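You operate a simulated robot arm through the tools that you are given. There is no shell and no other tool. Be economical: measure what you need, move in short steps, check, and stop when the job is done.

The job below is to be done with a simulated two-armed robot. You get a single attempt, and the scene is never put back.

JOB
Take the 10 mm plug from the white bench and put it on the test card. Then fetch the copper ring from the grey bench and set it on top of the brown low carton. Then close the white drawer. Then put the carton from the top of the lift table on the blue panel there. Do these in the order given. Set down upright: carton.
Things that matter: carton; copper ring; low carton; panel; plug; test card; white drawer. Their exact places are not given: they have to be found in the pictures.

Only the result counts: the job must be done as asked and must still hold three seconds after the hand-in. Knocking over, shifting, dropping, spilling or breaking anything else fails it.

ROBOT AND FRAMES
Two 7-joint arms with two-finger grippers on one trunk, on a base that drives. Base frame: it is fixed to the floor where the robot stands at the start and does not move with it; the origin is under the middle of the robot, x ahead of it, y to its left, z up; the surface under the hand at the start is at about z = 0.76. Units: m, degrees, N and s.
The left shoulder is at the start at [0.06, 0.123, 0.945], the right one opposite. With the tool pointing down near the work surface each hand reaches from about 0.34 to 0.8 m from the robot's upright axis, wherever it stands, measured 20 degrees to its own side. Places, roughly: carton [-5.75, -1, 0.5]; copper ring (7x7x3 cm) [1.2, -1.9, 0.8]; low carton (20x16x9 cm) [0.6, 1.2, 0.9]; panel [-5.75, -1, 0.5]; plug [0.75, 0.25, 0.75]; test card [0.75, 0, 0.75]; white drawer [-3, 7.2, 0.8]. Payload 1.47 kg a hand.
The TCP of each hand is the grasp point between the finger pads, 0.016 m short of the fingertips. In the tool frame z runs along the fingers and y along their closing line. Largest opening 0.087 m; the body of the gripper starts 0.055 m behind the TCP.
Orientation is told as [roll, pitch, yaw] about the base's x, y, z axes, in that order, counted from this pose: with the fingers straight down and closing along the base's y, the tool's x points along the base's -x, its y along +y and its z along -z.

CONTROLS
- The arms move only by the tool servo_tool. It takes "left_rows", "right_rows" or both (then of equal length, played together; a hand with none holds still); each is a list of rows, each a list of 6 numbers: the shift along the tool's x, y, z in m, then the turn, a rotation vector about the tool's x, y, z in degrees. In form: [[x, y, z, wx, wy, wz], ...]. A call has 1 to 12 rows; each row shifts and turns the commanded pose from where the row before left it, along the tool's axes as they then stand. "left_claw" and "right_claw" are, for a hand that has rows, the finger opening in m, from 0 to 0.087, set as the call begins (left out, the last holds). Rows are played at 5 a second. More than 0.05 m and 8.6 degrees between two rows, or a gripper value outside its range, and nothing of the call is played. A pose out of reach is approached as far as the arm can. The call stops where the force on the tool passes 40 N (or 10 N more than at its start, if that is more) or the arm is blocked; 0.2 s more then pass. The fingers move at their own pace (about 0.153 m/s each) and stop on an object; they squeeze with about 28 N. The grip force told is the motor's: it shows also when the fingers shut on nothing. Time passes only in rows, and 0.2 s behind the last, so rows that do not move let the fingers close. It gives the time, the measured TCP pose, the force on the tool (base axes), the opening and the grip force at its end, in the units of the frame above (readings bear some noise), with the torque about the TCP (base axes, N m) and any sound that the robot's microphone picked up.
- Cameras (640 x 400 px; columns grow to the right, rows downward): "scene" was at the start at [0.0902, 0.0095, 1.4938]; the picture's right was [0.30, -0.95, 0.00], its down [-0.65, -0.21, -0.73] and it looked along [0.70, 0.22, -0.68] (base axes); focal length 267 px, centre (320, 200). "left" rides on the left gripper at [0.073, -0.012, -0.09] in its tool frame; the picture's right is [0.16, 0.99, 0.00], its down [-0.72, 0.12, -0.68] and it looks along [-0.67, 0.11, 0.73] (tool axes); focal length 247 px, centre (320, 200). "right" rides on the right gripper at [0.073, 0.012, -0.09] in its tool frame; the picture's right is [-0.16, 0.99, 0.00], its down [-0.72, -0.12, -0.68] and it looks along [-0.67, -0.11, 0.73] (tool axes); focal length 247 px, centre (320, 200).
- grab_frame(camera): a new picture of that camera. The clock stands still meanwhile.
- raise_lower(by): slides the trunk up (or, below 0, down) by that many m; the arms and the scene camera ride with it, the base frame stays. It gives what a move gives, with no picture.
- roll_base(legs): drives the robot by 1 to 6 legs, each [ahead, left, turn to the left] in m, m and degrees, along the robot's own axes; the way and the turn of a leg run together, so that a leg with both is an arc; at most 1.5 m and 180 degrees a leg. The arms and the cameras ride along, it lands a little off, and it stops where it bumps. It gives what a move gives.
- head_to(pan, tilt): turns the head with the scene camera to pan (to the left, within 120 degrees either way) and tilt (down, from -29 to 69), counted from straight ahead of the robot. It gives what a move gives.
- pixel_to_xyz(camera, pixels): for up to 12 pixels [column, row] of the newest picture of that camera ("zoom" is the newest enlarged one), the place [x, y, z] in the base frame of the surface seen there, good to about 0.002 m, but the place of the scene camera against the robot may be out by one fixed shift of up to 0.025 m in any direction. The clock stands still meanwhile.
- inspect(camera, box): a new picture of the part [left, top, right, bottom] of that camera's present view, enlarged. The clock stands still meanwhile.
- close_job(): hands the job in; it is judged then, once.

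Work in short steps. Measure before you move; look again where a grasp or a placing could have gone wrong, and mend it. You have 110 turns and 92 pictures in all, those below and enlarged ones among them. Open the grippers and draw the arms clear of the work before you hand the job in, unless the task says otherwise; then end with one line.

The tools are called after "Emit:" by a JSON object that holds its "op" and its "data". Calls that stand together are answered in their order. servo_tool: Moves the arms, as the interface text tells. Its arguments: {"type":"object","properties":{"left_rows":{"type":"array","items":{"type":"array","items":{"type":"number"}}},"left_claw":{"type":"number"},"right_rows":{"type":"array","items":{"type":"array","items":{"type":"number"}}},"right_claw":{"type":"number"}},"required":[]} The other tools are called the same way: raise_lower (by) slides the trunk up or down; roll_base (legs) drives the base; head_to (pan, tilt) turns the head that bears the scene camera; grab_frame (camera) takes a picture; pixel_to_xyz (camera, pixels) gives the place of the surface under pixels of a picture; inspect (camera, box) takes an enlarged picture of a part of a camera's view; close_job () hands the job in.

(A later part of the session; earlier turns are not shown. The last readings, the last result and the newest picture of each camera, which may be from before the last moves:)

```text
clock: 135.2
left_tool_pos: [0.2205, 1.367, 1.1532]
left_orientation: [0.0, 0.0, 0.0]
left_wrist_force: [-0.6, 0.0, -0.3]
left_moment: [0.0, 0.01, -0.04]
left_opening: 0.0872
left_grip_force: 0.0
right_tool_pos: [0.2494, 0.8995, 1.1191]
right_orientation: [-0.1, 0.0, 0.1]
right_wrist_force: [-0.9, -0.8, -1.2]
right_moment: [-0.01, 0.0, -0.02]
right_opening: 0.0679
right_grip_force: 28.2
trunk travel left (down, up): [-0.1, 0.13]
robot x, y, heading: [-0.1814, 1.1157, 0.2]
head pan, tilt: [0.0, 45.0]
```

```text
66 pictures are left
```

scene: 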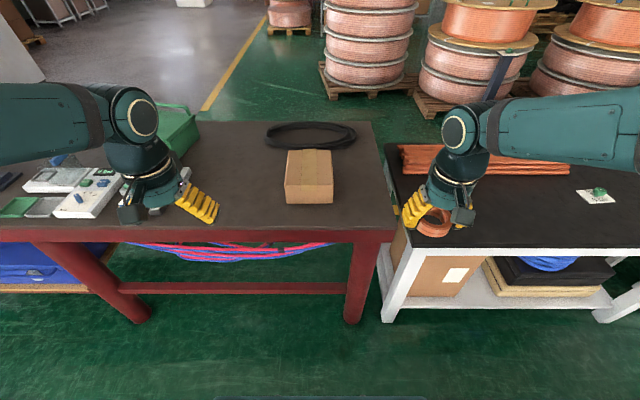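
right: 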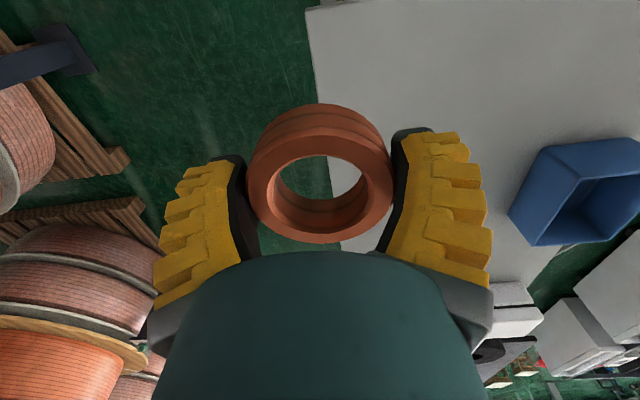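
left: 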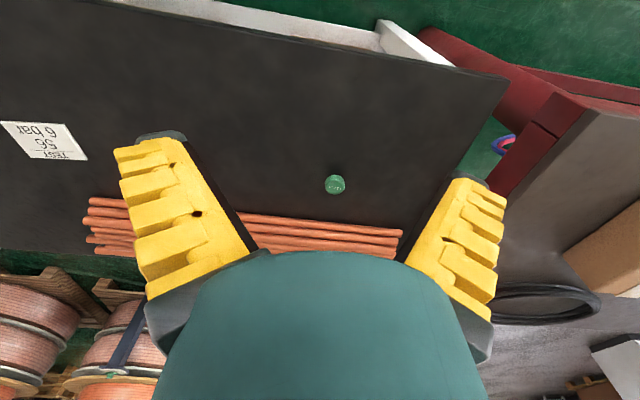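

The brown low carton is at (310,165), dead ahead. I measure its top and the bench edge.

Emit:
{"op": "pixel_to_xyz", "data": {"camera": "scene", "pixels": [[289, 151], [331, 151], [286, 184], [334, 184], [310, 167], [310, 195], [310, 240], [260, 200]]}}

Emit:
{"op": "inspect", "data": {"camera": "scene", "box": [260, 120, 380, 220]}}

```text
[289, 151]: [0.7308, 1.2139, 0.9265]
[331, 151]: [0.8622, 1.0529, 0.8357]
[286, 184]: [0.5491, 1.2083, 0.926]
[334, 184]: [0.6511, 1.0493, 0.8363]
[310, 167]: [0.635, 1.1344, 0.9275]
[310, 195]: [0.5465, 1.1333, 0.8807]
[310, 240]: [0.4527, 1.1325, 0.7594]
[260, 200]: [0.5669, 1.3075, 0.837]
```

```text
4.00 times, centred on (320, 170) of scene
```

zoom: 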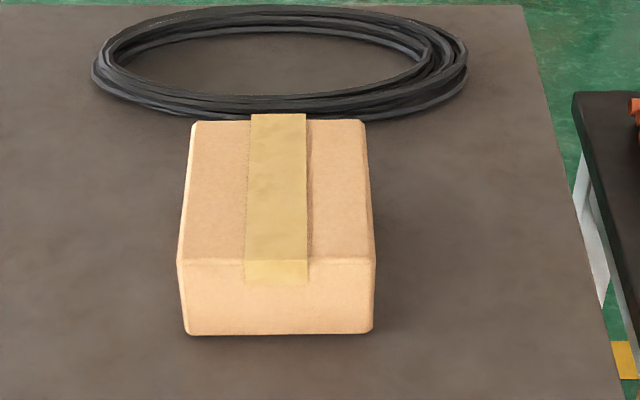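

Carton top is about (0.635,1.13..1.15,0.94). I drive ahead 0.2 m, then bring the right hand before the carton and look with its camera.

Emit:
{"op": "roll_base", "data": {"legs": [[0.2, 0, 0]]}}

Emit:
{"op": "servo_tool", "data": {"right_rows": [[-0.01, 0.04, 0, 0, 0, 0], [-0.01, 0.04, 0, 0, 0, 0], [-0.01, 0.04, 0, 0, 0, 0], [-0.01, 0.04, 0, 0, 0, 0], [-0.01, 0.04, 0, 0, 0, 0], [-0.01, 0.04, 0, 0, 0, 0], [0, 0, 0, 0, 0, 0]]}}

Emit:
{"op": "grab_frame", "data": {"camera": "right"}}

```text
clock: 136.8
left_tool_pos: [0.42, 1.3664, 1.1534]
left_orientation: [0.0, 0.1, 0.2]
left_wrist_force: [0.6, -1.1, -0.4]
left_moment: [0.01, 0.01, 0.01]
left_opening: 0.0868
left_grip_force: 0.1
right_tool_pos: [0.4481, 0.9009, 1.118]
right_orientation: [0.0, -0.1, 0.1]
right_wrist_force: [1.1, 0.0, -0.7]
right_moment: [-0.02, 0.04, -0.03]
right_opening: 0.0678
right_grip_force: 28.2
trunk travel left (down, up): [-0.1, 0.13]
robot x, y, heading: [0.0199, 1.1149, 0.3]
head pan, tilt: [0.0, 45.0]
```

```text
clock: 138.4
left_tool_pos: [0.4189, 1.3685, 1.1535]
left_orientation: [0.1, 0.0, 0.1]
left_wrist_force: [-0.9, -0.9, -0.8]
left_moment: [0.02, 0.01, -0.02]
left_opening: 0.087
left_grip_force: 0.2
right_tool_pos: [0.5061, 1.1415, 1.1198]
right_orientation: [0.0, -0.1, 0.1]
right_wrist_force: [0.4, 0.2, -0.9]
right_moment: [0.0, 0.0, -0.01]
right_opening: 0.068
right_grip_force: 28.0
trunk travel left (down, up): [-0.1, 0.13]
robot x, y, heading: [0.0206, 1.1169, 0.1]
head pan, tilt: [0.0, 45.0]
```

```text
64 pictures are left
```

right: 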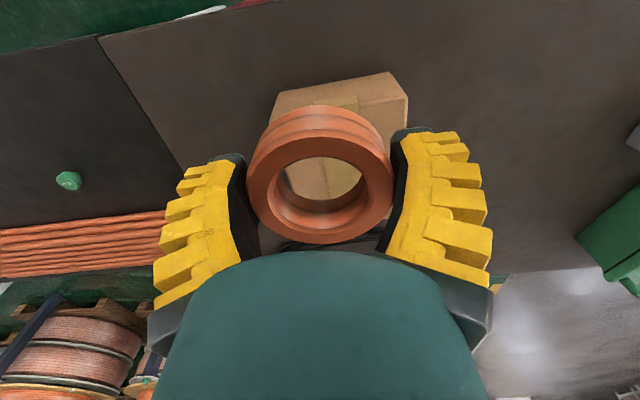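

Emit:
{"op": "pixel_to_xyz", "data": {"camera": "right", "pixels": [[395, 85], [283, 100], [405, 120], [318, 178], [345, 97], [300, 195], [272, 118], [320, 110], [320, 225]]}}

```text
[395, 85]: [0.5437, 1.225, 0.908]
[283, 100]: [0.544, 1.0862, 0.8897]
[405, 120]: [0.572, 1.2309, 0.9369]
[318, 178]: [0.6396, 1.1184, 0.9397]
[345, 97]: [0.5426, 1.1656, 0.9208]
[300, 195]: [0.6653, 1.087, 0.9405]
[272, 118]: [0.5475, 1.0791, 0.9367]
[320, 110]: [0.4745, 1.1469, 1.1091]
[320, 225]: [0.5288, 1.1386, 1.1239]
```

Carton top: x 0.545..0.73, y 1.076..1.232, z 0.939, centre (0.64,1.153). I carry the ring over the centre and lower it to TCP z 0.975.

Emit:
{"op": "servo_tool", "data": {"right_rows": [[-0.0335, 0.003, 0, 0, 0, 0], [-0.0335, 0.003, 0, 0, 0, 0], [-0.0335, 0.003, 0, 0, 0, 0], [-0.0335, 0.003, 0, 0, 0, 0], [0, 0, 0.04, 0, 0, 0], [0, 0, 0.04, 0, 0, 0], [0, 0, 0.04, 0, 0, 0], [0, 0, 0.025, 0, 0, 0], [0, 0, 0, 0, 0, 0]]}}

Emit:
{"op": "grab_frame", "data": {"camera": "right"}}

```text
clock: 140.4
left_tool_pos: [0.4178, 1.3677, 1.1524]
left_orientation: [0.1, 0.0, 0.2]
left_wrist_force: [-0.8, 0.4, -0.8]
left_moment: [0.01, -0.01, 0.03]
left_opening: 0.0868
left_grip_force: 0.0
right_tool_pos: [0.64, 1.1538, 0.9739]
right_orientation: [0.0, 0.0, 0.1]
right_wrist_force: [0.3, 0.4, -0.8]
right_moment: [-0.02, 0.03, -0.03]
right_opening: 0.0678
right_grip_force: 27.9
trunk travel left (down, up): [-0.1, 0.13]
robot x, y, heading: [0.0198, 1.1181, 0.1]
head pan, tilt: [0.0, 45.0]
```

```text
63 pictures are left
```

right: 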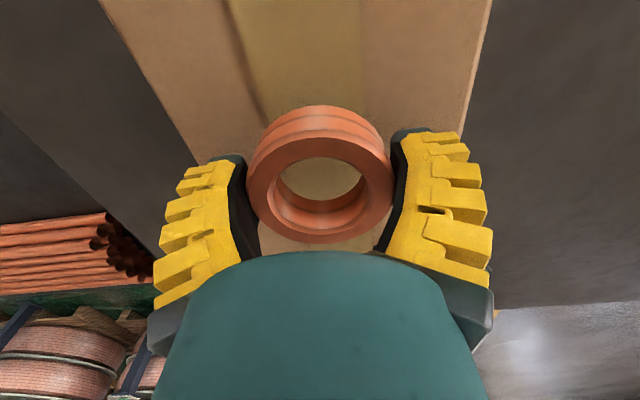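

Well over the carton. I lower in small steps to z about 0.958.

Emit:
{"op": "servo_tool", "data": {"right_rows": [[0, 0, 0.008, 0, 0, 0], [0, 0, 0.004, 0, 0, 0], [0, 0, 0.002, 0, 0, 0], [0, 0, 0.001, 0, 0, 0], [0, 0, 0, 0, 0, 0]]}}

```text
clock: 141.6
left_tool_pos: [0.4204, 1.3681, 1.1537]
left_orientation: [0.1, 0.0, 0.2]
left_wrist_force: [0.6, 0.7, -0.2]
left_moment: [-0.01, 0.04, -0.05]
left_opening: 0.0871
left_grip_force: 0.1
right_tool_pos: [0.6399, 1.1531, 0.9578]
right_orientation: [-0.1, 0.1, 0.1]
right_wrist_force: [-0.2, -0.8, -2.2]
right_moment: [0.01, -0.01, 0.02]
right_opening: 0.0679
right_grip_force: 28.0
trunk travel left (down, up): [-0.1, 0.13]
robot x, y, heading: [0.0203, 1.1142, 0.1]
head pan, tilt: [0.0, 45.0]
```

Emit:
{"op": "servo_tool", "data": {"right_rows": [[0, 0, 0.001, 0, 0, 0], [0, 0, 0.001, 0, 0, 0], [0, 0, 0, 0, 0, 0]]}}

```text
clock: 142.4
left_tool_pos: [0.4185, 1.3682, 1.1528]
left_orientation: [0.0, 0.0, 0.3]
left_wrist_force: [-0.1, -0.1, -0.3]
left_moment: [0.01, -0.02, 0.01]
left_opening: 0.0871
left_grip_force: 0.0
right_tool_pos: [0.6413, 1.1529, 0.9573]
right_orientation: [0.0, -0.2, 0.1]
right_wrist_force: [1.6, -0.6, 2.9]
right_moment: [0.01, 0.11, 0.0]
right_opening: 0.0681
right_grip_force: 27.9
trunk travel left (down, up): [-0.1, 0.13]
robot x, y, heading: [0.0193, 1.1171, 0.1]
head pan, tilt: [0.0, 45.0]
```

Light contact (about 3-5 N). I open fully and go straight up, then check.

Emit:
{"op": "servo_tool", "data": {"right_rows": [[0, 0, 0, 0, 0, 0], [0, 0, 0, 0, 0, 0], [0, 0, 0, 0, 0, 0]], "right_claw": 0.087}}

Emit:
{"op": "servo_tool", "data": {"right_rows": [[0, 0, -0.02, 0, 0, 0], [0, 0, -0.04, 0, 0, 0], [0, 0, -0.045, 0, 0, 0], [0, 0, -0.045, 0, 0, 0], [0, 0, -0.045, 0, 0, 0], [0.04, 0, 0, 0, 0, 0], [0.04, 0, 0, 0, 0, 0], [0, 0, 0, 0, 0, 0]]}}

Emit:
{"op": "grab_frame", "data": {"camera": "right"}}

```text
clock: 143.2
left_tool_pos: [0.4182, 1.3691, 1.1526]
left_orientation: [0.0, 0.0, 0.2]
left_wrist_force: [-0.8, 0.8, 0.0]
left_moment: [-0.02, 0.0, 0.02]
left_opening: 0.0868
left_grip_force: 0.0
right_tool_pos: [0.6395, 1.1537, 0.958]
right_orientation: [0.0, 0.0, 0.1]
right_wrist_force: [-0.3, 0.4, 0.9]
right_moment: [-0.01, 0.01, -0.01]
right_opening: 0.0869
right_grip_force: 0.1
trunk travel left (down, up): [-0.1, 0.13]
robot x, y, heading: [0.0238, 1.1187, 0.4]
head pan, tilt: [0.0, 45.0]
```

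```text
clock: 145.0
left_tool_pos: [0.42, 1.3692, 1.1535]
left_orientation: [0.0, 0.1, 0.2]
left_wrist_force: [-0.5, -0.2, -0.1]
left_moment: [-0.01, 0.02, -0.02]
left_opening: 0.087
left_grip_force: 0.0
right_tool_pos: [0.5638, 1.152, 1.1502]
right_orientation: [0.0, 0.0, 0.1]
right_wrist_force: [0.2, 0.6, 0.0]
right_moment: [-0.01, 0.05, 0.01]
right_opening: 0.0872
right_grip_force: 0.0
trunk travel left (down, up): [-0.1, 0.13]
robot x, y, heading: [0.0215, 1.1191, 0.1]
head pan, tilt: [0.0, 45.0]
```

```text
62 pictures are left
```

right: 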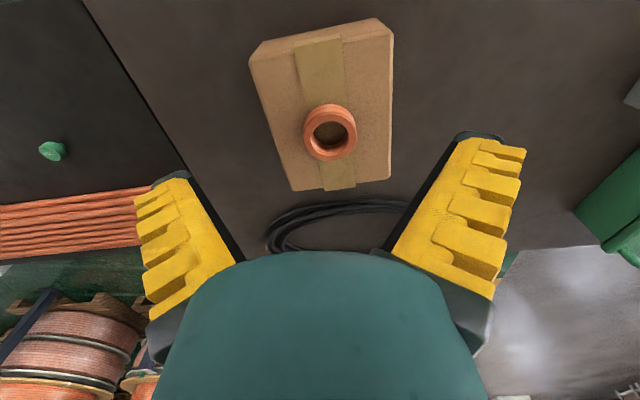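

The ring lies in the middle of the carton. I draw the right hand in and look to the left for the way to the white drawer at about (-3, 7.2).

Emit:
{"op": "servo_tool", "data": {"right_rows": [[0.02, -0.036, 0, 0, 0, 0], [0.02, -0.036, 0, 0, 0, 0], [0.02, -0.036, 0, 0, 0, 0], [0.02, -0.036, 0, 0, 0, 0], [0.02, -0.036, 0, 0, 0, 0], [0.02, -0.036, 0, 0, 0, 0], [0.02, -0.036, 0, 0, 0, 0], [0, 0, 0, 0, 0, 0]]}}

Emit:
{"op": "head_to", "data": {"pan": 110, "tilt": 20}}

Emit:
{"op": "grab_frame", "data": {"camera": "scene"}}

```text
clock: 146.8
left_tool_pos: [0.42, 1.3684, 1.1534]
left_orientation: [0.0, 0.0, 0.3]
left_wrist_force: [0.2, 0.1, -0.4]
left_moment: [0.01, 0.0, 0.01]
left_opening: 0.0871
left_grip_force: 0.1
right_tool_pos: [0.4231, 0.9011, 1.15]
right_orientation: [0.1, 0.1, 0.2]
right_wrist_force: [0.6, 0.1, 0.3]
right_moment: [-0.05, 0.01, 0.01]
right_opening: 0.0871
right_grip_force: 0.1
trunk travel left (down, up): [-0.1, 0.13]
robot x, y, heading: [0.0194, 1.1132, 0.3]
head pan, tilt: [0.0, 45.0]
```

```text
clock: 148.7
left_tool_pos: [0.4187, 1.3681, 1.1526]
left_orientation: [0.0, 0.0, 0.2]
left_wrist_force: [-0.1, 0.3, 0.2]
left_moment: [-0.01, -0.01, 0.01]
left_opening: 0.0868
left_grip_force: 0.0
right_tool_pos: [0.4223, 0.9004, 1.1497]
right_orientation: [-0.1, 0.0, 0.1]
right_wrist_force: [-0.2, -0.9, 0.5]
right_moment: [0.04, -0.02, 0.02]
right_opening: 0.087
right_grip_force: 0.1
trunk travel left (down, up): [-0.1, 0.13]
robot x, y, heading: [0.0213, 1.1143, 0.2]
head pan, tilt: [110.0, 20.0]
```

```text
61 pictures are left
```

scene: 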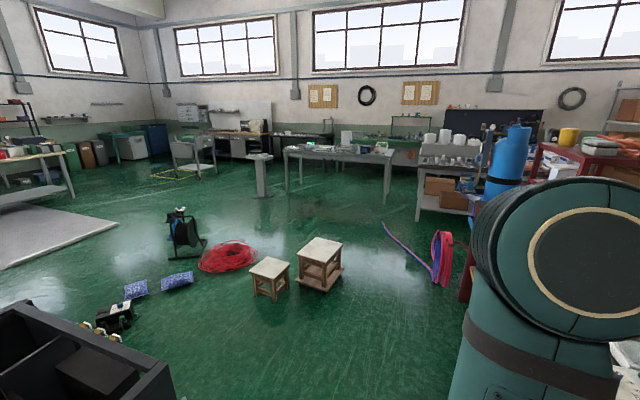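

The drawer should be near column 290. I enlarge that part.

Emit:
{"op": "inspect", "data": {"camera": "scene", "box": [160, 90, 420, 220]}}

Emit:
{"op": "pixel_to_xyz", "data": {"camera": "scene", "pixels": [[290, 150], [385, 152], [300, 135], [263, 190], [270, 292], [320, 285], [345, 265], [225, 270], [190, 250], [180, 280], [440, 280], [420, 215]]}}

```text
2.46 times, centred on (290, 155) of scene
```

zoom: 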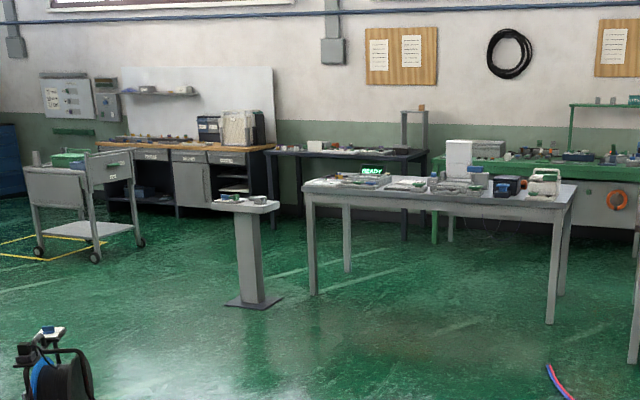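

```text
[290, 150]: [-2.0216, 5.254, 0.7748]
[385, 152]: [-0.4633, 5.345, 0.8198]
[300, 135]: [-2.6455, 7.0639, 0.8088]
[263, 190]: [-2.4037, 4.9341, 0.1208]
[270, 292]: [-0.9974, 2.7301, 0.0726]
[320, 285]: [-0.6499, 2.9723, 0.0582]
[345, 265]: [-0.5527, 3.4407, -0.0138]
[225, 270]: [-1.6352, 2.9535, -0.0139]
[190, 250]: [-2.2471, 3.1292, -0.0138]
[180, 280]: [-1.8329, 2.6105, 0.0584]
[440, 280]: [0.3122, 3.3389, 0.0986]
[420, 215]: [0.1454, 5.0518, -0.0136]
```

A cart with a whitish drawer shows at (110,170) and a wood-topped bench with labelled drawers at (190,155) of the enlarged picture. I measure these.

Emit:
{"op": "pixel_to_xyz", "data": {"camera": "zoom", "pixels": [[112, 165], [60, 190], [140, 155], [188, 156], [226, 158], [242, 205], [230, 158], [268, 150], [300, 152], [255, 302], [275, 230], [142, 243]]}}

Emit:
{"op": "inspect", "data": {"camera": "scene", "box": [150, 120, 310, 200]}}

```text
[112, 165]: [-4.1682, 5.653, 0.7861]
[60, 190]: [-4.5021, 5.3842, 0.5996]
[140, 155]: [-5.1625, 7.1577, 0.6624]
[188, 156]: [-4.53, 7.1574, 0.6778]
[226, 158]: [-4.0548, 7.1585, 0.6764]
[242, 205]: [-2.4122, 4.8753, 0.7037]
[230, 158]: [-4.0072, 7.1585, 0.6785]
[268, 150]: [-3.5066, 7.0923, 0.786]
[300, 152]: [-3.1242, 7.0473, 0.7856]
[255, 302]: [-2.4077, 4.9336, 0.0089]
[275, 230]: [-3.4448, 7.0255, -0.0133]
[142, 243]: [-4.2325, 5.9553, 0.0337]
```

```text
4.00 times, centred on (230, 160) of scene
```

zoom: 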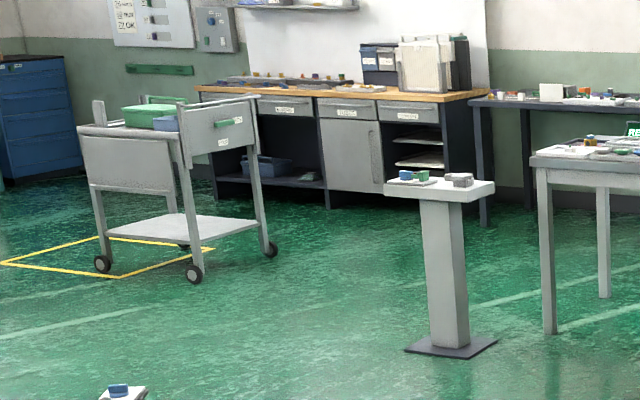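

The exact drawer isn't clear yet; I need to come nearer. I measure the obstacles on my way west: black toolbox (115,315), bags (135,290), and black bench end.

Emit:
{"op": "pixel_to_xyz", "data": {"camera": "scene", "pixels": [[115, 335], [95, 325], [130, 318], [135, 298], [170, 375], [110, 345], [30, 305], [280, 305], [258, 285], [60, 245], [205, 240], [175, 290]]}}

Emit:
{"op": "head_to", "data": {"pan": 120, "tilt": 50}}

Emit:
{"op": "grab_frame", "data": {"camera": "scene"}}

```text
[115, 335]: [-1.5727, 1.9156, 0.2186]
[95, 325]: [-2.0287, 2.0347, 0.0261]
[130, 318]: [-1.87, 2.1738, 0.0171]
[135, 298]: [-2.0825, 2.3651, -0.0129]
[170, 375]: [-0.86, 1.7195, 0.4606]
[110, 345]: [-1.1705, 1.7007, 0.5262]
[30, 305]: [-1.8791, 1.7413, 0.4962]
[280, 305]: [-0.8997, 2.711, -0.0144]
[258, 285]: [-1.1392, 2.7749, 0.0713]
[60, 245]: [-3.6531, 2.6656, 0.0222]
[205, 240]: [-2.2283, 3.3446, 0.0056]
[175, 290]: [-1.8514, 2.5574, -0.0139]
```

```text
clock: 149.7
left_tool_pos: [0.4185, 1.3676, 1.1527]
left_orientation: [0.0, -0.1, 0.2]
left_wrist_force: [-0.1, 0.1, 1.4]
left_moment: [0.0, 0.0, -0.01]
left_opening: 0.0871
left_grip_force: 0.0
right_tool_pos: [0.4221, 0.9003, 1.1513]
right_orientation: [0.0, -0.1, 0.1]
right_wrist_force: [0.0, -0.7, 0.4]
right_moment: [0.03, 0.02, 0.01]
right_opening: 0.0872
right_grip_force: 0.0
trunk travel left (down, up): [-0.1, 0.13]
robot x, y, heading: [0.0199, 1.115, 0.0]
head pan, tilt: [120.0, 50.0]
```

```text
58 pictures are left
```

scene: 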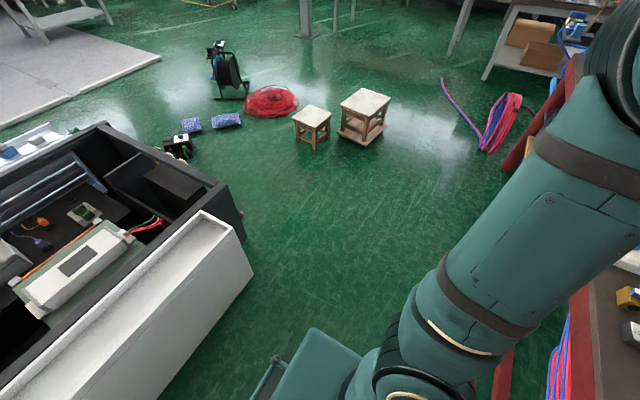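

West is blocked by toolbox, bags and coil. I check the gap between the big stool (388,120) and the pink hose (480,130) going north.

Emit:
{"op": "pixel_to_xyz", "data": {"camera": "scene", "pixels": [[386, 125], [365, 146], [389, 100], [443, 82], [470, 125], [485, 148], [525, 165], [450, 50], [488, 75], [340, 130], [500, 370], [240, 95]]}}

```text
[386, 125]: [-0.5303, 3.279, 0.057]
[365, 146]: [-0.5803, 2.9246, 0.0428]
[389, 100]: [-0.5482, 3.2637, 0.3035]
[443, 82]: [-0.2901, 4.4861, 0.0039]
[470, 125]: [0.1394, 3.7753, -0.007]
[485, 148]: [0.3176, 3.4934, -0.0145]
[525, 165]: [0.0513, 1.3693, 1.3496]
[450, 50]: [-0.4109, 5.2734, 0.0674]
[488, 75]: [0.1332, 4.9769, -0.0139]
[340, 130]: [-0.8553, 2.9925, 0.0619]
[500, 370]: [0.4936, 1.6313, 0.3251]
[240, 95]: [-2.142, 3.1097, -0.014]
```

The gap at y=3.1..3.4 runs from x=-0.52 (stool) to about 0.3 (hose). I back off, strafe to y=2.2, turn left to face north, then look again.

Emit:
{"op": "roll_base", "data": {"legs": [[-0.13, 0, 0], [0, 1.08, 0], [0, 0, 90]]}}

Emit:
{"op": "head_to", "data": {"pan": 0, "tilt": 30}}

Emit:
{"op": "grab_frame", "data": {"camera": "scene"}}

```text
clock: 164.0
left_tool_pos: [-0.3617, 2.5742, 1.1534]
left_orientation: [-0.1, -0.1, 90.5]
left_wrist_force: [0.5, 0.3, -0.1]
left_moment: [0.0, 0.02, -0.02]
left_opening: 0.0871
left_grip_force: 0.0
right_tool_pos: [0.1055, 2.581, 1.1506]
right_orientation: [0.1, 0.0, 90.3]
right_wrist_force: [-0.6, 0.4, 0.5]
right_moment: [0.01, 0.01, 0.0]
right_opening: 0.0871
right_grip_force: 0.0
trunk travel left (down, up): [-0.1, 0.13]
robot x, y, heading: [-0.106, 2.1791, 90.4]
head pan, tilt: [120.0, 50.0]
```

```text
clock: 166.0
left_tool_pos: [-0.3613, 2.575, 1.1538]
left_orientation: [0.0, 0.0, 90.4]
left_wrist_force: [0.6, 0.0, 0.4]
left_moment: [0.0, 0.02, 0.03]
left_opening: 0.087
left_grip_force: 0.0
right_tool_pos: [0.1049, 2.5807, 1.1516]
right_orientation: [0.1, 0.0, 90.4]
right_wrist_force: [0.8, 0.5, -0.1]
right_moment: [-0.02, 0.02, 0.0]
right_opening: 0.087
right_grip_force: 0.0
trunk travel left (down, up): [-0.1, 0.13]
robot x, y, heading: [-0.1086, 2.1762, 90.4]
head pan, tilt: [0.0, 30.0]
```

```text
57 pictures are left
```

scene: 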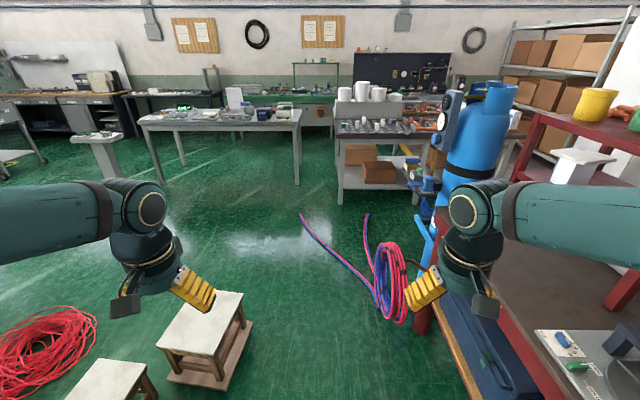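

The stool is at (210,340) and the hose at (390,280). I measure the gap precisely.

Emit:
{"op": "pixel_to_xyz", "data": {"camera": "scene", "pixels": [[252, 324], [228, 388], [246, 320], [302, 216], [340, 262], [374, 298], [385, 318], [372, 255], [405, 322], [425, 333], [455, 370], [60, 395]]}}

```text
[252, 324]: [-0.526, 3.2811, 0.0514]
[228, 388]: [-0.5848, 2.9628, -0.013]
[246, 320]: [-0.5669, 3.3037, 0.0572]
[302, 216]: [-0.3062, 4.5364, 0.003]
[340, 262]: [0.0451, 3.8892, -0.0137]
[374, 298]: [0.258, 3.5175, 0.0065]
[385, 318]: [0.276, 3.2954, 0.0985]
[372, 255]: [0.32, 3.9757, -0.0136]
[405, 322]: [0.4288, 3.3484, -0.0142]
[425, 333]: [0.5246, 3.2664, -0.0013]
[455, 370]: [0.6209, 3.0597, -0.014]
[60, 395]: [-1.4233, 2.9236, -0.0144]
```

The gap is 0.8 m wide with its middle at x=-0.125. I pass through it, then bear left past the hose's end.

Emit:
{"op": "roll_base", "data": {"legs": [[1.12, 0.01, -0.4], [0.5, 0.3, 0], [0.3, 0.4, 0]]}}

Emit:
{"op": "head_to", "data": {"pan": 45, "tilt": 25}}

Emit:
{"op": "grab_frame", "data": {"camera": "scene"}}

```text
clock: 173.5
left_tool_pos: [-0.5809, 3.9787, 1.1514]
left_orientation: [-0.1, 0.3, 91.4]
left_wrist_force: [-0.8, 2.3, -0.5]
left_moment: [-0.11, -0.05, -0.02]
left_opening: 0.0866
left_grip_force: 0.1
right_tool_pos: [-0.1129, 3.9934, 1.1491]
right_orientation: [-0.1, 0.2, 91.4]
right_wrist_force: [-0.6, 1.8, 0.1]
right_moment: [-0.1, -0.06, -0.03]
right_opening: 0.0871
right_grip_force: 0.1
trunk travel left (down, up): [-0.1, 0.13]
robot x, y, heading: [-0.3213, 3.5837, 91.4]
head pan, tilt: [0.0, 30.0]
stopped in leg 2: the robot was blocked; the commanded pose is now the measured one
```

```text
clock: 174.6
left_tool_pos: [-0.5787, 3.973, 1.1541]
left_orientation: [0.0, -0.1, 91.4]
left_wrist_force: [-0.1, -0.8, -0.3]
left_moment: [-0.02, 0.02, -0.01]
left_opening: 0.0869
left_grip_force: 0.0
right_tool_pos: [-0.1099, 3.9847, 1.1508]
right_orientation: [0.0, 0.0, 91.2]
right_wrist_force: [0.2, 0.9, 0.6]
right_moment: [-0.03, 0.05, 0.01]
right_opening: 0.0868
right_grip_force: 0.0
trunk travel left (down, up): [-0.1, 0.13]
robot x, y, heading: [-0.3171, 3.5838, 91.3]
head pan, tilt: [45.0, 25.0]
```

```text
56 pictures are left
```

scene: 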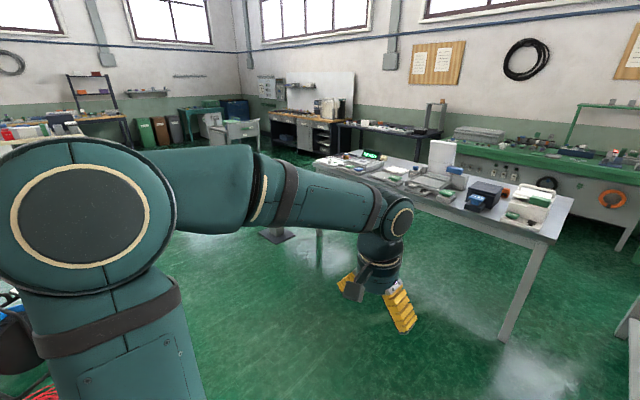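

The base met the stool's corner, it seems (base left rear corner about (-0.57,3.3)). I look at the stool to check before moving on.

Emit:
{"op": "head_to", "data": {"pan": 118, "tilt": 60}}

Emit:
{"op": "grab_frame", "data": {"camera": "scene"}}

```text
clock: 176.1
left_tool_pos: [-0.5783, 3.9736, 1.1546]
left_orientation: [0.0, -0.1, 91.3]
left_wrist_force: [0.1, 0.1, -0.3]
left_moment: [0.02, -0.01, -0.02]
left_opening: 0.0869
left_grip_force: 0.1
right_tool_pos: [-0.1094, 3.987, 1.15]
right_orientation: [0.0, -0.1, 91.3]
right_wrist_force: [0.2, -0.4, 0.0]
right_moment: [-0.03, -0.03, 0.0]
right_opening: 0.0869
right_grip_force: 0.1
trunk travel left (down, up): [-0.1, 0.13]
robot x, y, heading: [-0.3212, 3.5798, 91.2]
head pan, tilt: [118.0, 60.0]
```

```text
55 pictures are left
```

scene: 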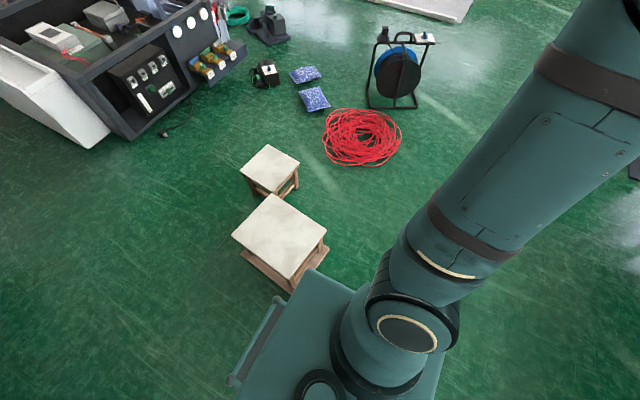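

Contact with the stool's foot plate near (295,290). I measure whether it moved (it was at (-0.526,3.281) and (-0.55,3.26)).

Emit:
{"op": "pixel_to_xyz", "data": {"camera": "scene", "pixels": [[326, 236], [292, 290], [290, 277], [233, 236], [270, 196], [244, 255], [327, 250]]}}

```text
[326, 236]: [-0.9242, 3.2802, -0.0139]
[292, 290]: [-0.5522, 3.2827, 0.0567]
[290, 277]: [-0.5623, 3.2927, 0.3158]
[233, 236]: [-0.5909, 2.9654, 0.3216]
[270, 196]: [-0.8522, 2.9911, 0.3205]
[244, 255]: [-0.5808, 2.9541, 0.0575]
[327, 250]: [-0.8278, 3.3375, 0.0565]
```

I enlarge the stool to find its corners exactly.

Emit:
{"op": "inspect", "data": {"camera": "scene", "box": [220, 180, 348, 308]}}

```text
3.12 times, centred on (284, 244) of scene
```

zoom: 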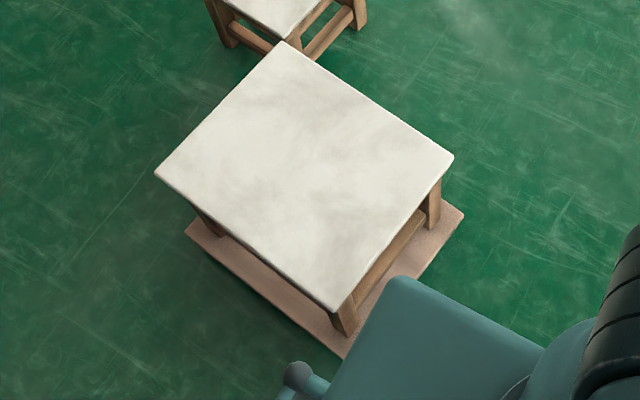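

Emit:
{"op": "pixel_to_xyz", "data": {"camera": "zoom", "pixels": [[343, 354], [333, 307], [158, 175], [283, 44], [451, 156], [463, 213], [186, 233], [400, 280], [300, 368], [540, 345]]}}

```text
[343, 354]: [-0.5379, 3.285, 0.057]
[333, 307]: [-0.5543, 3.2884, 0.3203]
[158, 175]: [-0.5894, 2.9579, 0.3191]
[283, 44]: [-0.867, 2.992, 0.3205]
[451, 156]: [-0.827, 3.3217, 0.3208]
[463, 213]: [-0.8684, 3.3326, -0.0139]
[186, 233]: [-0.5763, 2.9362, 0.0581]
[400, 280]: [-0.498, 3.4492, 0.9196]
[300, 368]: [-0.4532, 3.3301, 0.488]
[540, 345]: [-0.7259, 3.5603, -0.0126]
```

The stool's corner reads (-0.538,3.285), so it has not moved noticeably. I ease off to the right and ahead, then pass on to the left, clear of the hose.

Emit:
{"op": "roll_base", "data": {"legs": [[0.06, -0.02, -1.2], [0.12, 0.06, 0], [0.1, 0.4, 0], [0.25, 1.2, 0], [0, 1.15, 0]]}}

Emit:
{"op": "head_to", "data": {"pan": 10, "tilt": 25}}

Emit:
{"op": "grab_frame", "data": {"camera": "scene"}}

```text
clock: 202.1
left_tool_pos: [-3.3759, 4.5118, 1.154]
left_orientation: [0.0, -0.1, 89.1]
left_wrist_force: [0.0, 0.2, 0.6]
left_moment: [0.0, -0.01, -0.02]
left_opening: 0.0869
left_grip_force: 0.0
right_tool_pos: [-2.9086, 4.508, 1.1508]
right_orientation: [0.0, -0.2, 89.2]
right_wrist_force: [-0.8, -0.1, 0.1]
right_moment: [0.0, 0.01, 0.01]
right_opening: 0.087
right_grip_force: 0.1
trunk travel left (down, up): [-0.1, 0.13]
robot x, y, heading: [-3.1313, 4.1135, 89.4]
head pan, tilt: [118.0, 60.0]
```

```text
clock: 204.0
left_tool_pos: [-3.3768, 4.5107, 1.1539]
left_orientation: [-0.1, -0.2, 89.2]
left_wrist_force: [-0.1, -0.1, 0.4]
left_moment: [0.02, 0.01, 0.01]
left_opening: 0.0871
left_grip_force: 0.1
right_tool_pos: [-2.9098, 4.5074, 1.1509]
right_orientation: [0.0, -0.2, 89.1]
right_wrist_force: [0.6, -0.3, -0.3]
right_moment: [-0.02, 0.02, 0.02]
right_opening: 0.0873
right_grip_force: 0.1
trunk travel left (down, up): [-0.1, 0.13]
robot x, y, heading: [-3.1318, 4.1096, 89.2]
head pan, tilt: [10.0, 25.0]
```

```text
53 pictures are left
```

scene: 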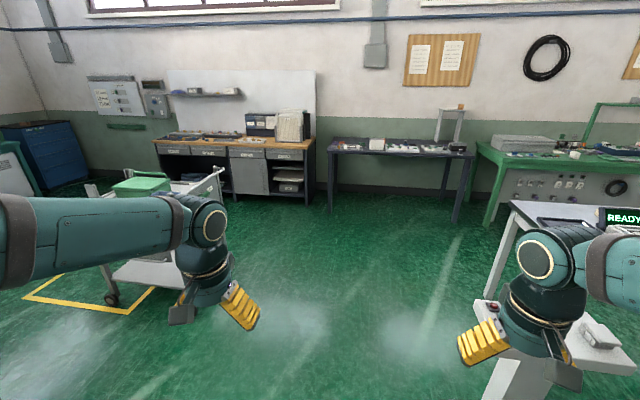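

The dark bench holds a white cube at about (376,144). I enlarge the benches.

Emit:
{"op": "inspect", "data": {"camera": "scene", "box": [310, 95, 490, 205]}}

Emit:
{"op": "pixel_to_xyz", "data": {"camera": "zoom", "pixels": [[230, 175], [260, 178], [90, 200], [540, 205], [530, 190], [65, 395], [515, 395], [330, 185], [100, 170], [470, 100]]}}

Emit:
{"op": "inspect", "data": {"camera": "scene", "box": [80, 90, 330, 260]}}

```text
3.56 times, centred on (400, 150) of scene
```

zoom: 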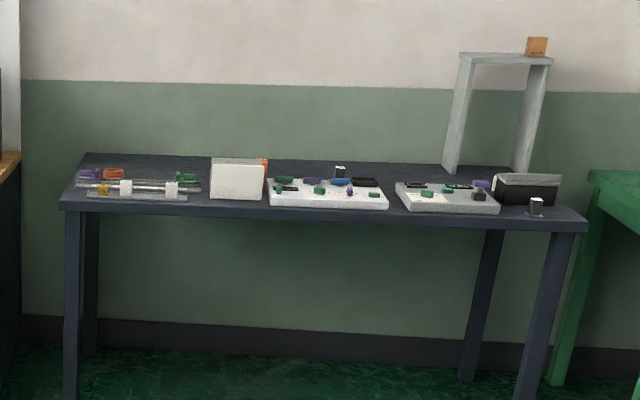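

```text
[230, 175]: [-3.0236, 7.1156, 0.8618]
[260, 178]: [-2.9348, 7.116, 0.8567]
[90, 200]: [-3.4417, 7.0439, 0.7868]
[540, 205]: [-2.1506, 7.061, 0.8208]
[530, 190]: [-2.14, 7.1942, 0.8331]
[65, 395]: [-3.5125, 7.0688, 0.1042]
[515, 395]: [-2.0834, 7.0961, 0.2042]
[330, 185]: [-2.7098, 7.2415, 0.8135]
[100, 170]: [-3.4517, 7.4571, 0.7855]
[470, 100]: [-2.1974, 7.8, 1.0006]
```

```text
2.35 times, centred on (205, 175) of scene
```

zoom: 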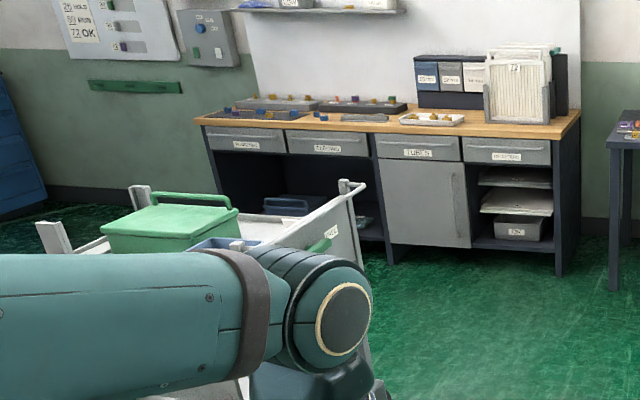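

The white drawer seems to be the small white cabinet at (-2.98,7.116,0.86) on the dark bench. I drive north to about (-3.0,6.35) and look closely.

Emit:
{"op": "roll_base", "data": {"legs": [[1.1, 0, 0.7], [1.15, -0.13, 0]]}}

Emit:
{"op": "head_to", "data": {"pan": 0, "tilt": 40}}

Emit:
{"op": "grab_frame", "data": {"camera": "scene"}}

Emit:
{"op": "inspect", "data": {"camera": "scene", "box": [250, 110, 410, 210]}}

```text
clock: 215.1
left_tool_pos: [-3.236, 6.7464, 1.1535]
left_orientation: [0.1, -0.1, 89.5]
left_wrist_force: [0.0, -0.3, -0.5]
left_moment: [-0.01, -0.02, -0.02]
left_opening: 0.0869
left_grip_force: 0.0
right_tool_pos: [-2.7681, 6.7446, 1.1517]
right_orientation: [0.1, -0.1, 89.4]
right_wrist_force: [0.3, 0.7, 0.0]
right_moment: [0.02, 0.03, 0.01]
right_opening: 0.0871
right_grip_force: 0.0
trunk travel left (down, up): [-0.1, 0.13]
robot x, y, heading: [-2.9911, 6.3482, 89.7]
head pan, tilt: [10.0, 25.0]
```

```text
clock: 215.8
left_tool_pos: [-3.2364, 6.7464, 1.1536]
left_orientation: [0.1, -0.1, 89.4]
left_wrist_force: [-0.1, -0.3, 0.6]
left_moment: [-0.01, 0.03, -0.01]
left_opening: 0.0872
left_grip_force: 0.0
right_tool_pos: [-2.7667, 6.7445, 1.1504]
right_orientation: [0.0, -0.1, 89.3]
right_wrist_force: [0.3, 0.6, -1.3]
right_moment: [-0.02, 0.0, -0.02]
right_opening: 0.087
right_grip_force: 0.2
trunk travel left (down, up): [-0.1, 0.13]
robot x, y, heading: [-2.9884, 6.3464, 89.5]
head pan, tilt: [0.0, 40.0]
```

```text
50 pictures are left
```

scene: 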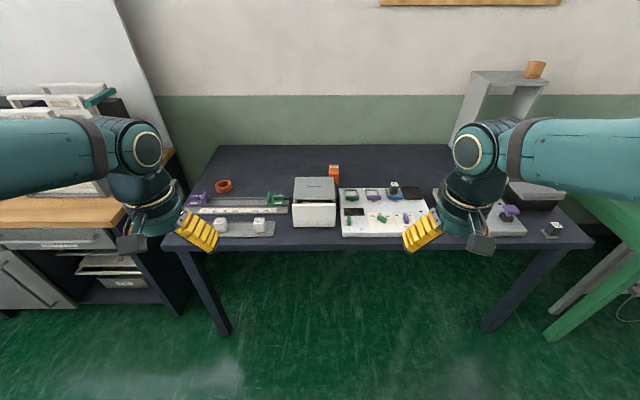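

```text
4.00 times, centred on (330, 160) of scene
```

zoom: 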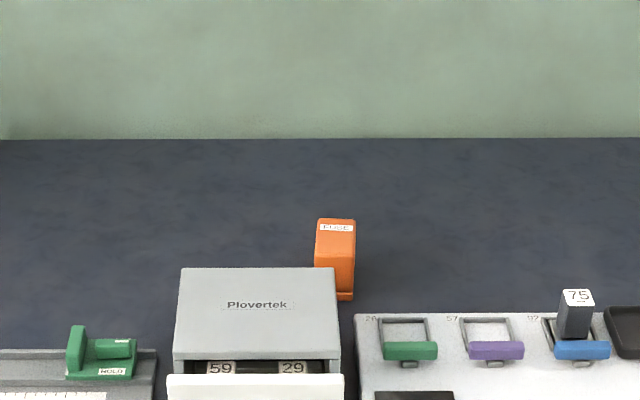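

A grey cabinet with a white drawer, pulled out towards me, at (315,212). I enlarge and measure it.

Emit:
{"op": "inspect", "data": {"camera": "scene", "box": [275, 165, 355, 235]}}

Emit:
{"op": "pixel_to_xyz", "data": {"camera": "scene", "pixels": [[293, 205], [335, 205], [314, 205], [293, 226], [335, 226], [314, 215], [314, 199], [296, 198], [333, 198], [314, 180], [314, 233], [285, 225]]}}

```text
5.71 times, centred on (315, 200) of scene
```

zoom: 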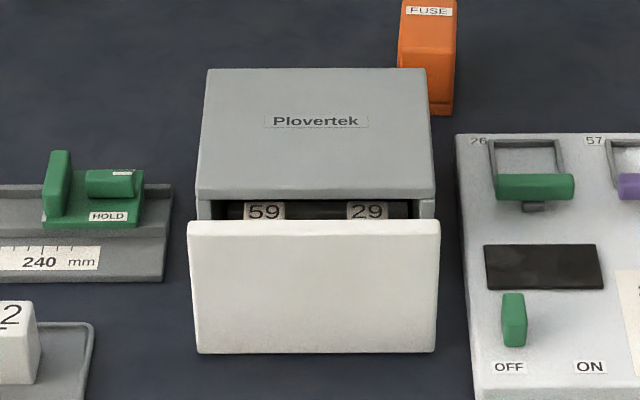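

```text
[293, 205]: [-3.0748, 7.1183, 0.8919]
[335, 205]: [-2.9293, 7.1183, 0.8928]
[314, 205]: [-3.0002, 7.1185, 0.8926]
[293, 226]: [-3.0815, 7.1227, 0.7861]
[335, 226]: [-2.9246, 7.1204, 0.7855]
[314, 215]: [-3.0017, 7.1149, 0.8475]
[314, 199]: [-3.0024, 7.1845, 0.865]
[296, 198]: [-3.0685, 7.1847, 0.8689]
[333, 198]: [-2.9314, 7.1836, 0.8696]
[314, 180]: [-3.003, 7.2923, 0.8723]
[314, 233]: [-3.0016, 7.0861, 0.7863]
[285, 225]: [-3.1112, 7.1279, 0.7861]
```

The white front is at y=7.115, x -3.08..-2.925, z 0.786..0.892, about 6 cm out of its cabinet. I drive ahead 0.22, then bring the closed right hand in front of it, still high, and look with its camera.

Emit:
{"op": "roll_base", "data": {"legs": [[0.22, 0, 0.4]]}}

Emit:
{"op": "servo_tool", "data": {"right_rows": [[0, 0.039, 0.015, 0, 0, 0], [0, 0.039, 0.015, 0, 0, 0], [0, 0.039, 0.015, 0, 0, 0], [0, 0.039, 0.015, 0, 0, 0], [0, 0.039, 0.015, 0, 0, 0], [0, 0.039, 0.015, 0, 0, 0], [0, 0, 0, 0, 0, 0]], "right_claw": 0.0}}

Emit:
{"op": "grab_frame", "data": {"camera": "right"}}

```text
clock: 217.5
left_tool_pos: [-3.238, 6.9648, 1.1548]
left_orientation: [0.0, 0.0, 90.0]
left_wrist_force: [0.5, 0.8, -0.2]
left_moment: [-0.03, -0.02, 0.0]
left_opening: 0.087
left_grip_force: 0.1
right_tool_pos: [-2.7701, 6.965, 1.1511]
right_orientation: [0.1, -0.1, 89.9]
right_wrist_force: [-0.3, 0.4, 0.3]
right_moment: [-0.02, 0.01, 0.01]
right_opening: 0.0868
right_grip_force: 0.1
trunk travel left (down, up): [-0.1, 0.13]
robot x, y, heading: [-2.9912, 6.5644, 90.0]
head pan, tilt: [0.0, 40.0]
```

```text
clock: 219.1
left_tool_pos: [-3.2378, 6.9621, 1.1534]
left_orientation: [0.1, -0.1, 89.9]
left_wrist_force: [-1.0, -0.1, 0.3]
left_moment: [0.0, 0.03, -0.01]
left_opening: 0.0872
left_grip_force: 0.1
right_tool_pos: [-3.0048, 6.9662, 1.0591]
right_orientation: [0.1, -0.2, 89.8]
right_wrist_force: [0.8, 0.2, -0.5]
right_moment: [0.0, 0.01, 0.0]
right_opening: 0.0
right_grip_force: 28.3
trunk travel left (down, up): [-0.1, 0.13]
robot x, y, heading: [-2.9881, 6.5623, 90.1]
head pan, tilt: [0.0, 40.0]
```

```text
47 pictures are left
```

right: 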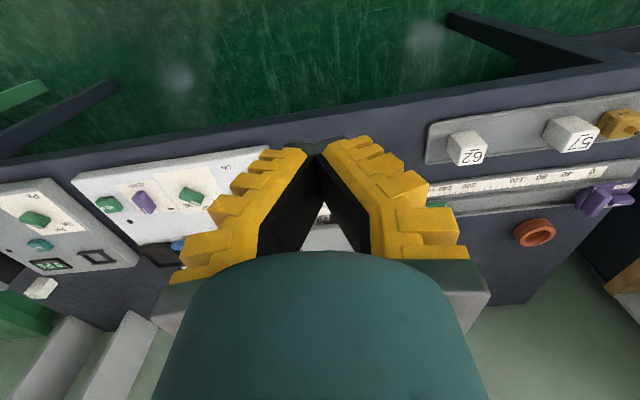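

The drawer is mostly behind the fingers; I measure what shows, (320,210), the bench edge and the tray edge (270,150), to calibrate against the scene view.

Emit:
{"op": "pixel_to_xyz", "data": {"camera": "right", "pixels": [[322, 212], [318, 240], [340, 240], [265, 150], [466, 148], [400, 165], [572, 133], [300, 150], [330, 235]]}}

Emit:
{"op": "grab_frame", "data": {"camera": "scene"}}

```text
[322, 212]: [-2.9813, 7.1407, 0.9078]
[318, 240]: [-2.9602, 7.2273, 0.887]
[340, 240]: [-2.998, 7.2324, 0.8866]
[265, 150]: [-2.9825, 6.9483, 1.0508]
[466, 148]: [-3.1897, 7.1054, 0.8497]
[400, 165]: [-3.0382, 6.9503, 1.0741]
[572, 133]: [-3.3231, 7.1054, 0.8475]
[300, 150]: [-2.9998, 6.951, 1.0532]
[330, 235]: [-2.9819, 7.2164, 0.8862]
```

```text
46 pictures are left
```

scene: 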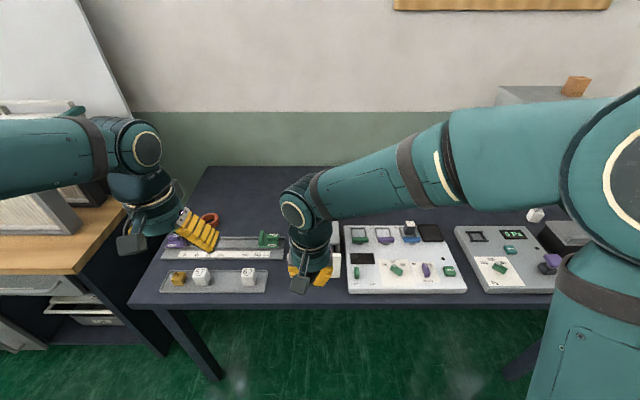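

The white front's top is at true z 0.907, its face about y=7.115, x centre -3.02. I go down to z 0.855 in front of the bench edge and then approach to y=7.06.

Emit:
{"op": "servo_tool", "data": {"right_rows": [[0, 0.015, 0.04, 0, 0, 0], [0, 0, 0.04, 0, 0, 0], [0, 0, 0.04, 0, 0, 0], [0, 0, 0.04, 0, 0, 0], [0, 0, 0.044, 0, 0, 0], [-0.04, 0, 0, 0, 0, 0], [-0.04, 0, 0, 0, 0, 0], [0, 0, 0, 0, 0, 0]]}}

Emit:
{"op": "grab_frame", "data": {"camera": "right"}}

```text
clock: 220.9
left_tool_pos: [-3.2371, 6.9627, 1.1537]
left_orientation: [0.0, -0.1, 89.8]
left_wrist_force: [-0.1, -0.2, 0.1]
left_moment: [0.03, -0.01, -0.02]
left_opening: 0.087
left_grip_force: 0.1
right_tool_pos: [-3.0195, 7.0481, 0.8588]
right_orientation: [0.0, -0.1, 89.9]
right_wrist_force: [0.2, 0.2, 0.1]
right_moment: [0.01, -0.01, -0.02]
right_opening: 0.0
right_grip_force: 28.2
trunk travel left (down, up): [-0.1, 0.13]
robot x, y, heading: [-2.9905, 6.5616, 89.9]
head pan, tilt: [0.0, 40.0]
```

```text
45 pictures are left
```

right: 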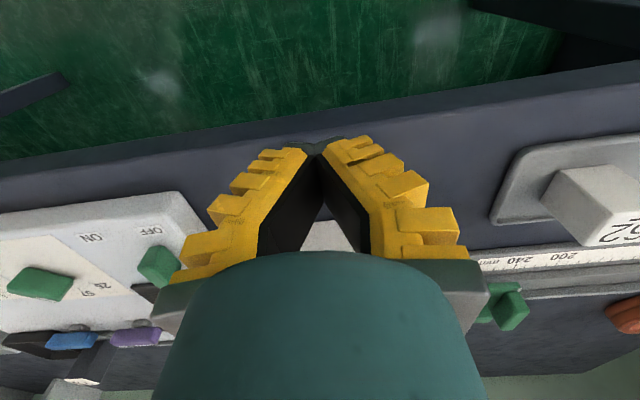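

Nothing is in the way. I push ahead in 1 cm steps to y about 7.128 and read the force.

Emit:
{"op": "servo_tool", "data": {"right_rows": [[-0.015, 0, 0, 0, 0, 0], [-0.015, 0, 0, 0, 0, 0], [-0.015, 0, 0, 0, 0, 0], [-0.01, 0, 0, 0, 0, 0], [-0.01, 0, 0, 0, 0, 0], [-0.01, 0, 0, 0, 0, 0], [-0.005, 0, 0, 0, 0, 0]]}}

Emit:
{"op": "grab_frame", "data": {"camera": "scene"}}

```text
clock: 222.5
left_tool_pos: [-3.237, 6.9636, 1.1526]
left_orientation: [0.0, -0.2, 89.9]
left_wrist_force: [0.4, -0.2, -0.5]
left_moment: [0.02, -0.03, 0.02]
left_opening: 0.0868
left_grip_force: 0.1
right_tool_pos: [-3.0191, 7.1266, 0.8578]
right_orientation: [0.0, 0.0, 89.9]
right_wrist_force: [0.3, 0.0, -0.3]
right_moment: [0.01, 0.0, 0.01]
right_opening: 0.0001
right_grip_force: 28.4
trunk travel left (down, up): [-0.1, 0.13]
robot x, y, heading: [-2.9878, 6.565, 89.9]
head pan, tilt: [0.0, 40.0]
```

```text
44 pictures are left
```

scene: 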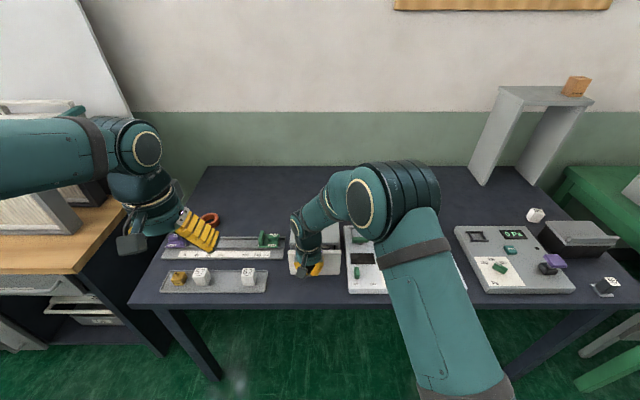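

No force yet. I inspect closely where the drawer front is relative to the fingers.

Emit:
{"op": "inspect", "data": {"camera": "scene", "box": [270, 210, 370, 290]}}

Emit:
{"op": "pixel_to_xyz", "data": {"camera": "zoom", "pixels": [[170, 300], [400, 300], [385, 240], [140, 250], [400, 350], [140, 330], [300, 340], [290, 370]]}}

```text
5.00 times, centred on (320, 250) of scene
```

zoom: 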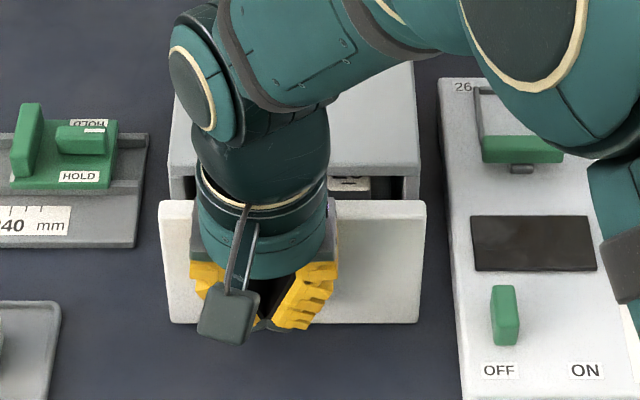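

```text
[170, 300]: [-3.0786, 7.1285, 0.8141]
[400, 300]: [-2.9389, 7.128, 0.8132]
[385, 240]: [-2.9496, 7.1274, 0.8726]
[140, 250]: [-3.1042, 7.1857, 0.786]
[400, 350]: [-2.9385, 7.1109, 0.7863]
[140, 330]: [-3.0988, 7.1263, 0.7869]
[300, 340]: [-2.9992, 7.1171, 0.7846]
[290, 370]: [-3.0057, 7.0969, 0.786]
```

The face moved from 7.115 to 7.128, so it is sliding freely. I push on in 1 cm steps.

Emit:
{"op": "servo_tool", "data": {"right_rows": [[-0.01, 0, 0, 0, 0, 0], [-0.01, 0, 0, 0, 0, 0], [-0.01, 0, 0, 0, 0, 0], [0, 0, 0, 0, 0, 0]]}}

Emit:
{"op": "inspect", "data": {"camera": "scene", "box": [270, 210, 370, 290]}}

```text
clock: 223.5
left_tool_pos: [-3.2377, 6.9631, 1.154]
left_orientation: [0.1, -0.1, 89.9]
left_wrist_force: [0.2, 1.0, 0.9]
left_moment: [0.01, -0.02, 0.01]
left_opening: 0.0869
left_grip_force: 0.0
right_tool_pos: [-3.0193, 7.1582, 0.8586]
right_orientation: [0.0, -0.2, 89.9]
right_wrist_force: [0.6, 0.1, 0.3]
right_moment: [-0.02, 0.01, 0.0]
right_opening: 0.0003
right_grip_force: 28.4
trunk travel left (down, up): [-0.1, 0.13]
robot x, y, heading: [-2.9878, 6.5611, 90.1]
head pan, tilt: [0.0, 40.0]
```

```text
5.00 times, centred on (320, 250) of scene
```

zoom: 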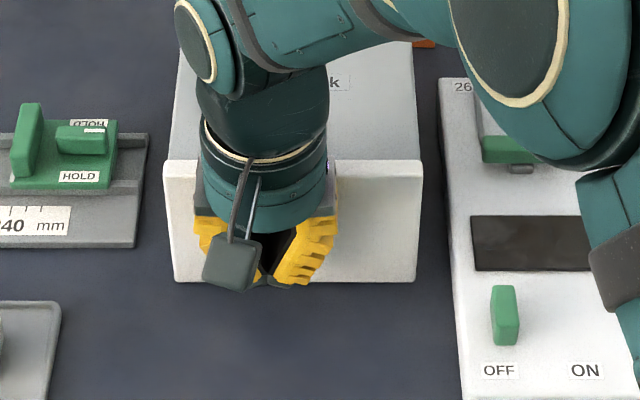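

Almost shut. I push on in 4 mm steps until the force rises.

Emit:
{"op": "servo_tool", "data": {"right_rows": [[-0.004, 0, 0, 0, 0, 0], [-0.004, 0, 0, 0, 0, 0], [-0.004, 0, 0, 0, 0, 0], [0, 0, 0, 0, 0, 0]]}}

```text
clock: 224.5
left_tool_pos: [-3.2385, 6.9625, 1.1555]
left_orientation: [0.1, -0.3, 89.8]
left_wrist_force: [0.2, 0.2, -0.8]
left_moment: [0.02, -0.03, -0.02]
left_opening: 0.0871
left_grip_force: 0.1
right_tool_pos: [-3.0206, 7.1674, 0.8578]
right_orientation: [0.0, 0.0, 89.8]
right_wrist_force: [1.5, -10.8, 1.3]
right_moment: [0.31, -0.04, 0.16]
right_opening: 0.006
right_grip_force: 28.5
trunk travel left (down, up): [-0.1, 0.13]
robot x, y, heading: [-2.9914, 6.5656, 90.1]
head pan, tilt: [0.0, 40.0]
```

10.8 N of resistance: the drawer has met its stop. I check the picture.

Emit:
{"op": "inspect", "data": {"camera": "scene", "box": [270, 210, 370, 290]}}

Emit:
{"op": "pixel_to_xyz", "data": {"camera": "zoom", "pixels": [[385, 230], [385, 155], [385, 140], [175, 240], [385, 100], [370, 60], [390, 145], [390, 150]]}}

```text
5.00 times, centred on (320, 250) of scene
```

zoom: 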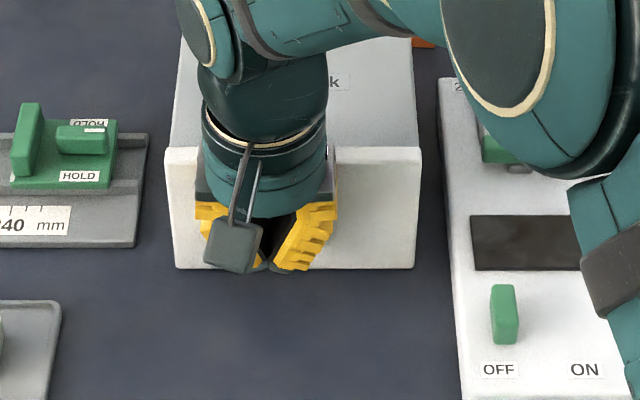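

```text
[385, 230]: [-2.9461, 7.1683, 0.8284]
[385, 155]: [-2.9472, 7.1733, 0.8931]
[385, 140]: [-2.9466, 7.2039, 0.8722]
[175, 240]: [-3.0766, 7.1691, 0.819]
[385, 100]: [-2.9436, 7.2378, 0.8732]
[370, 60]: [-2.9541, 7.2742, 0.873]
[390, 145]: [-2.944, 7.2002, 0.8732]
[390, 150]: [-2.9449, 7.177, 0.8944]
```

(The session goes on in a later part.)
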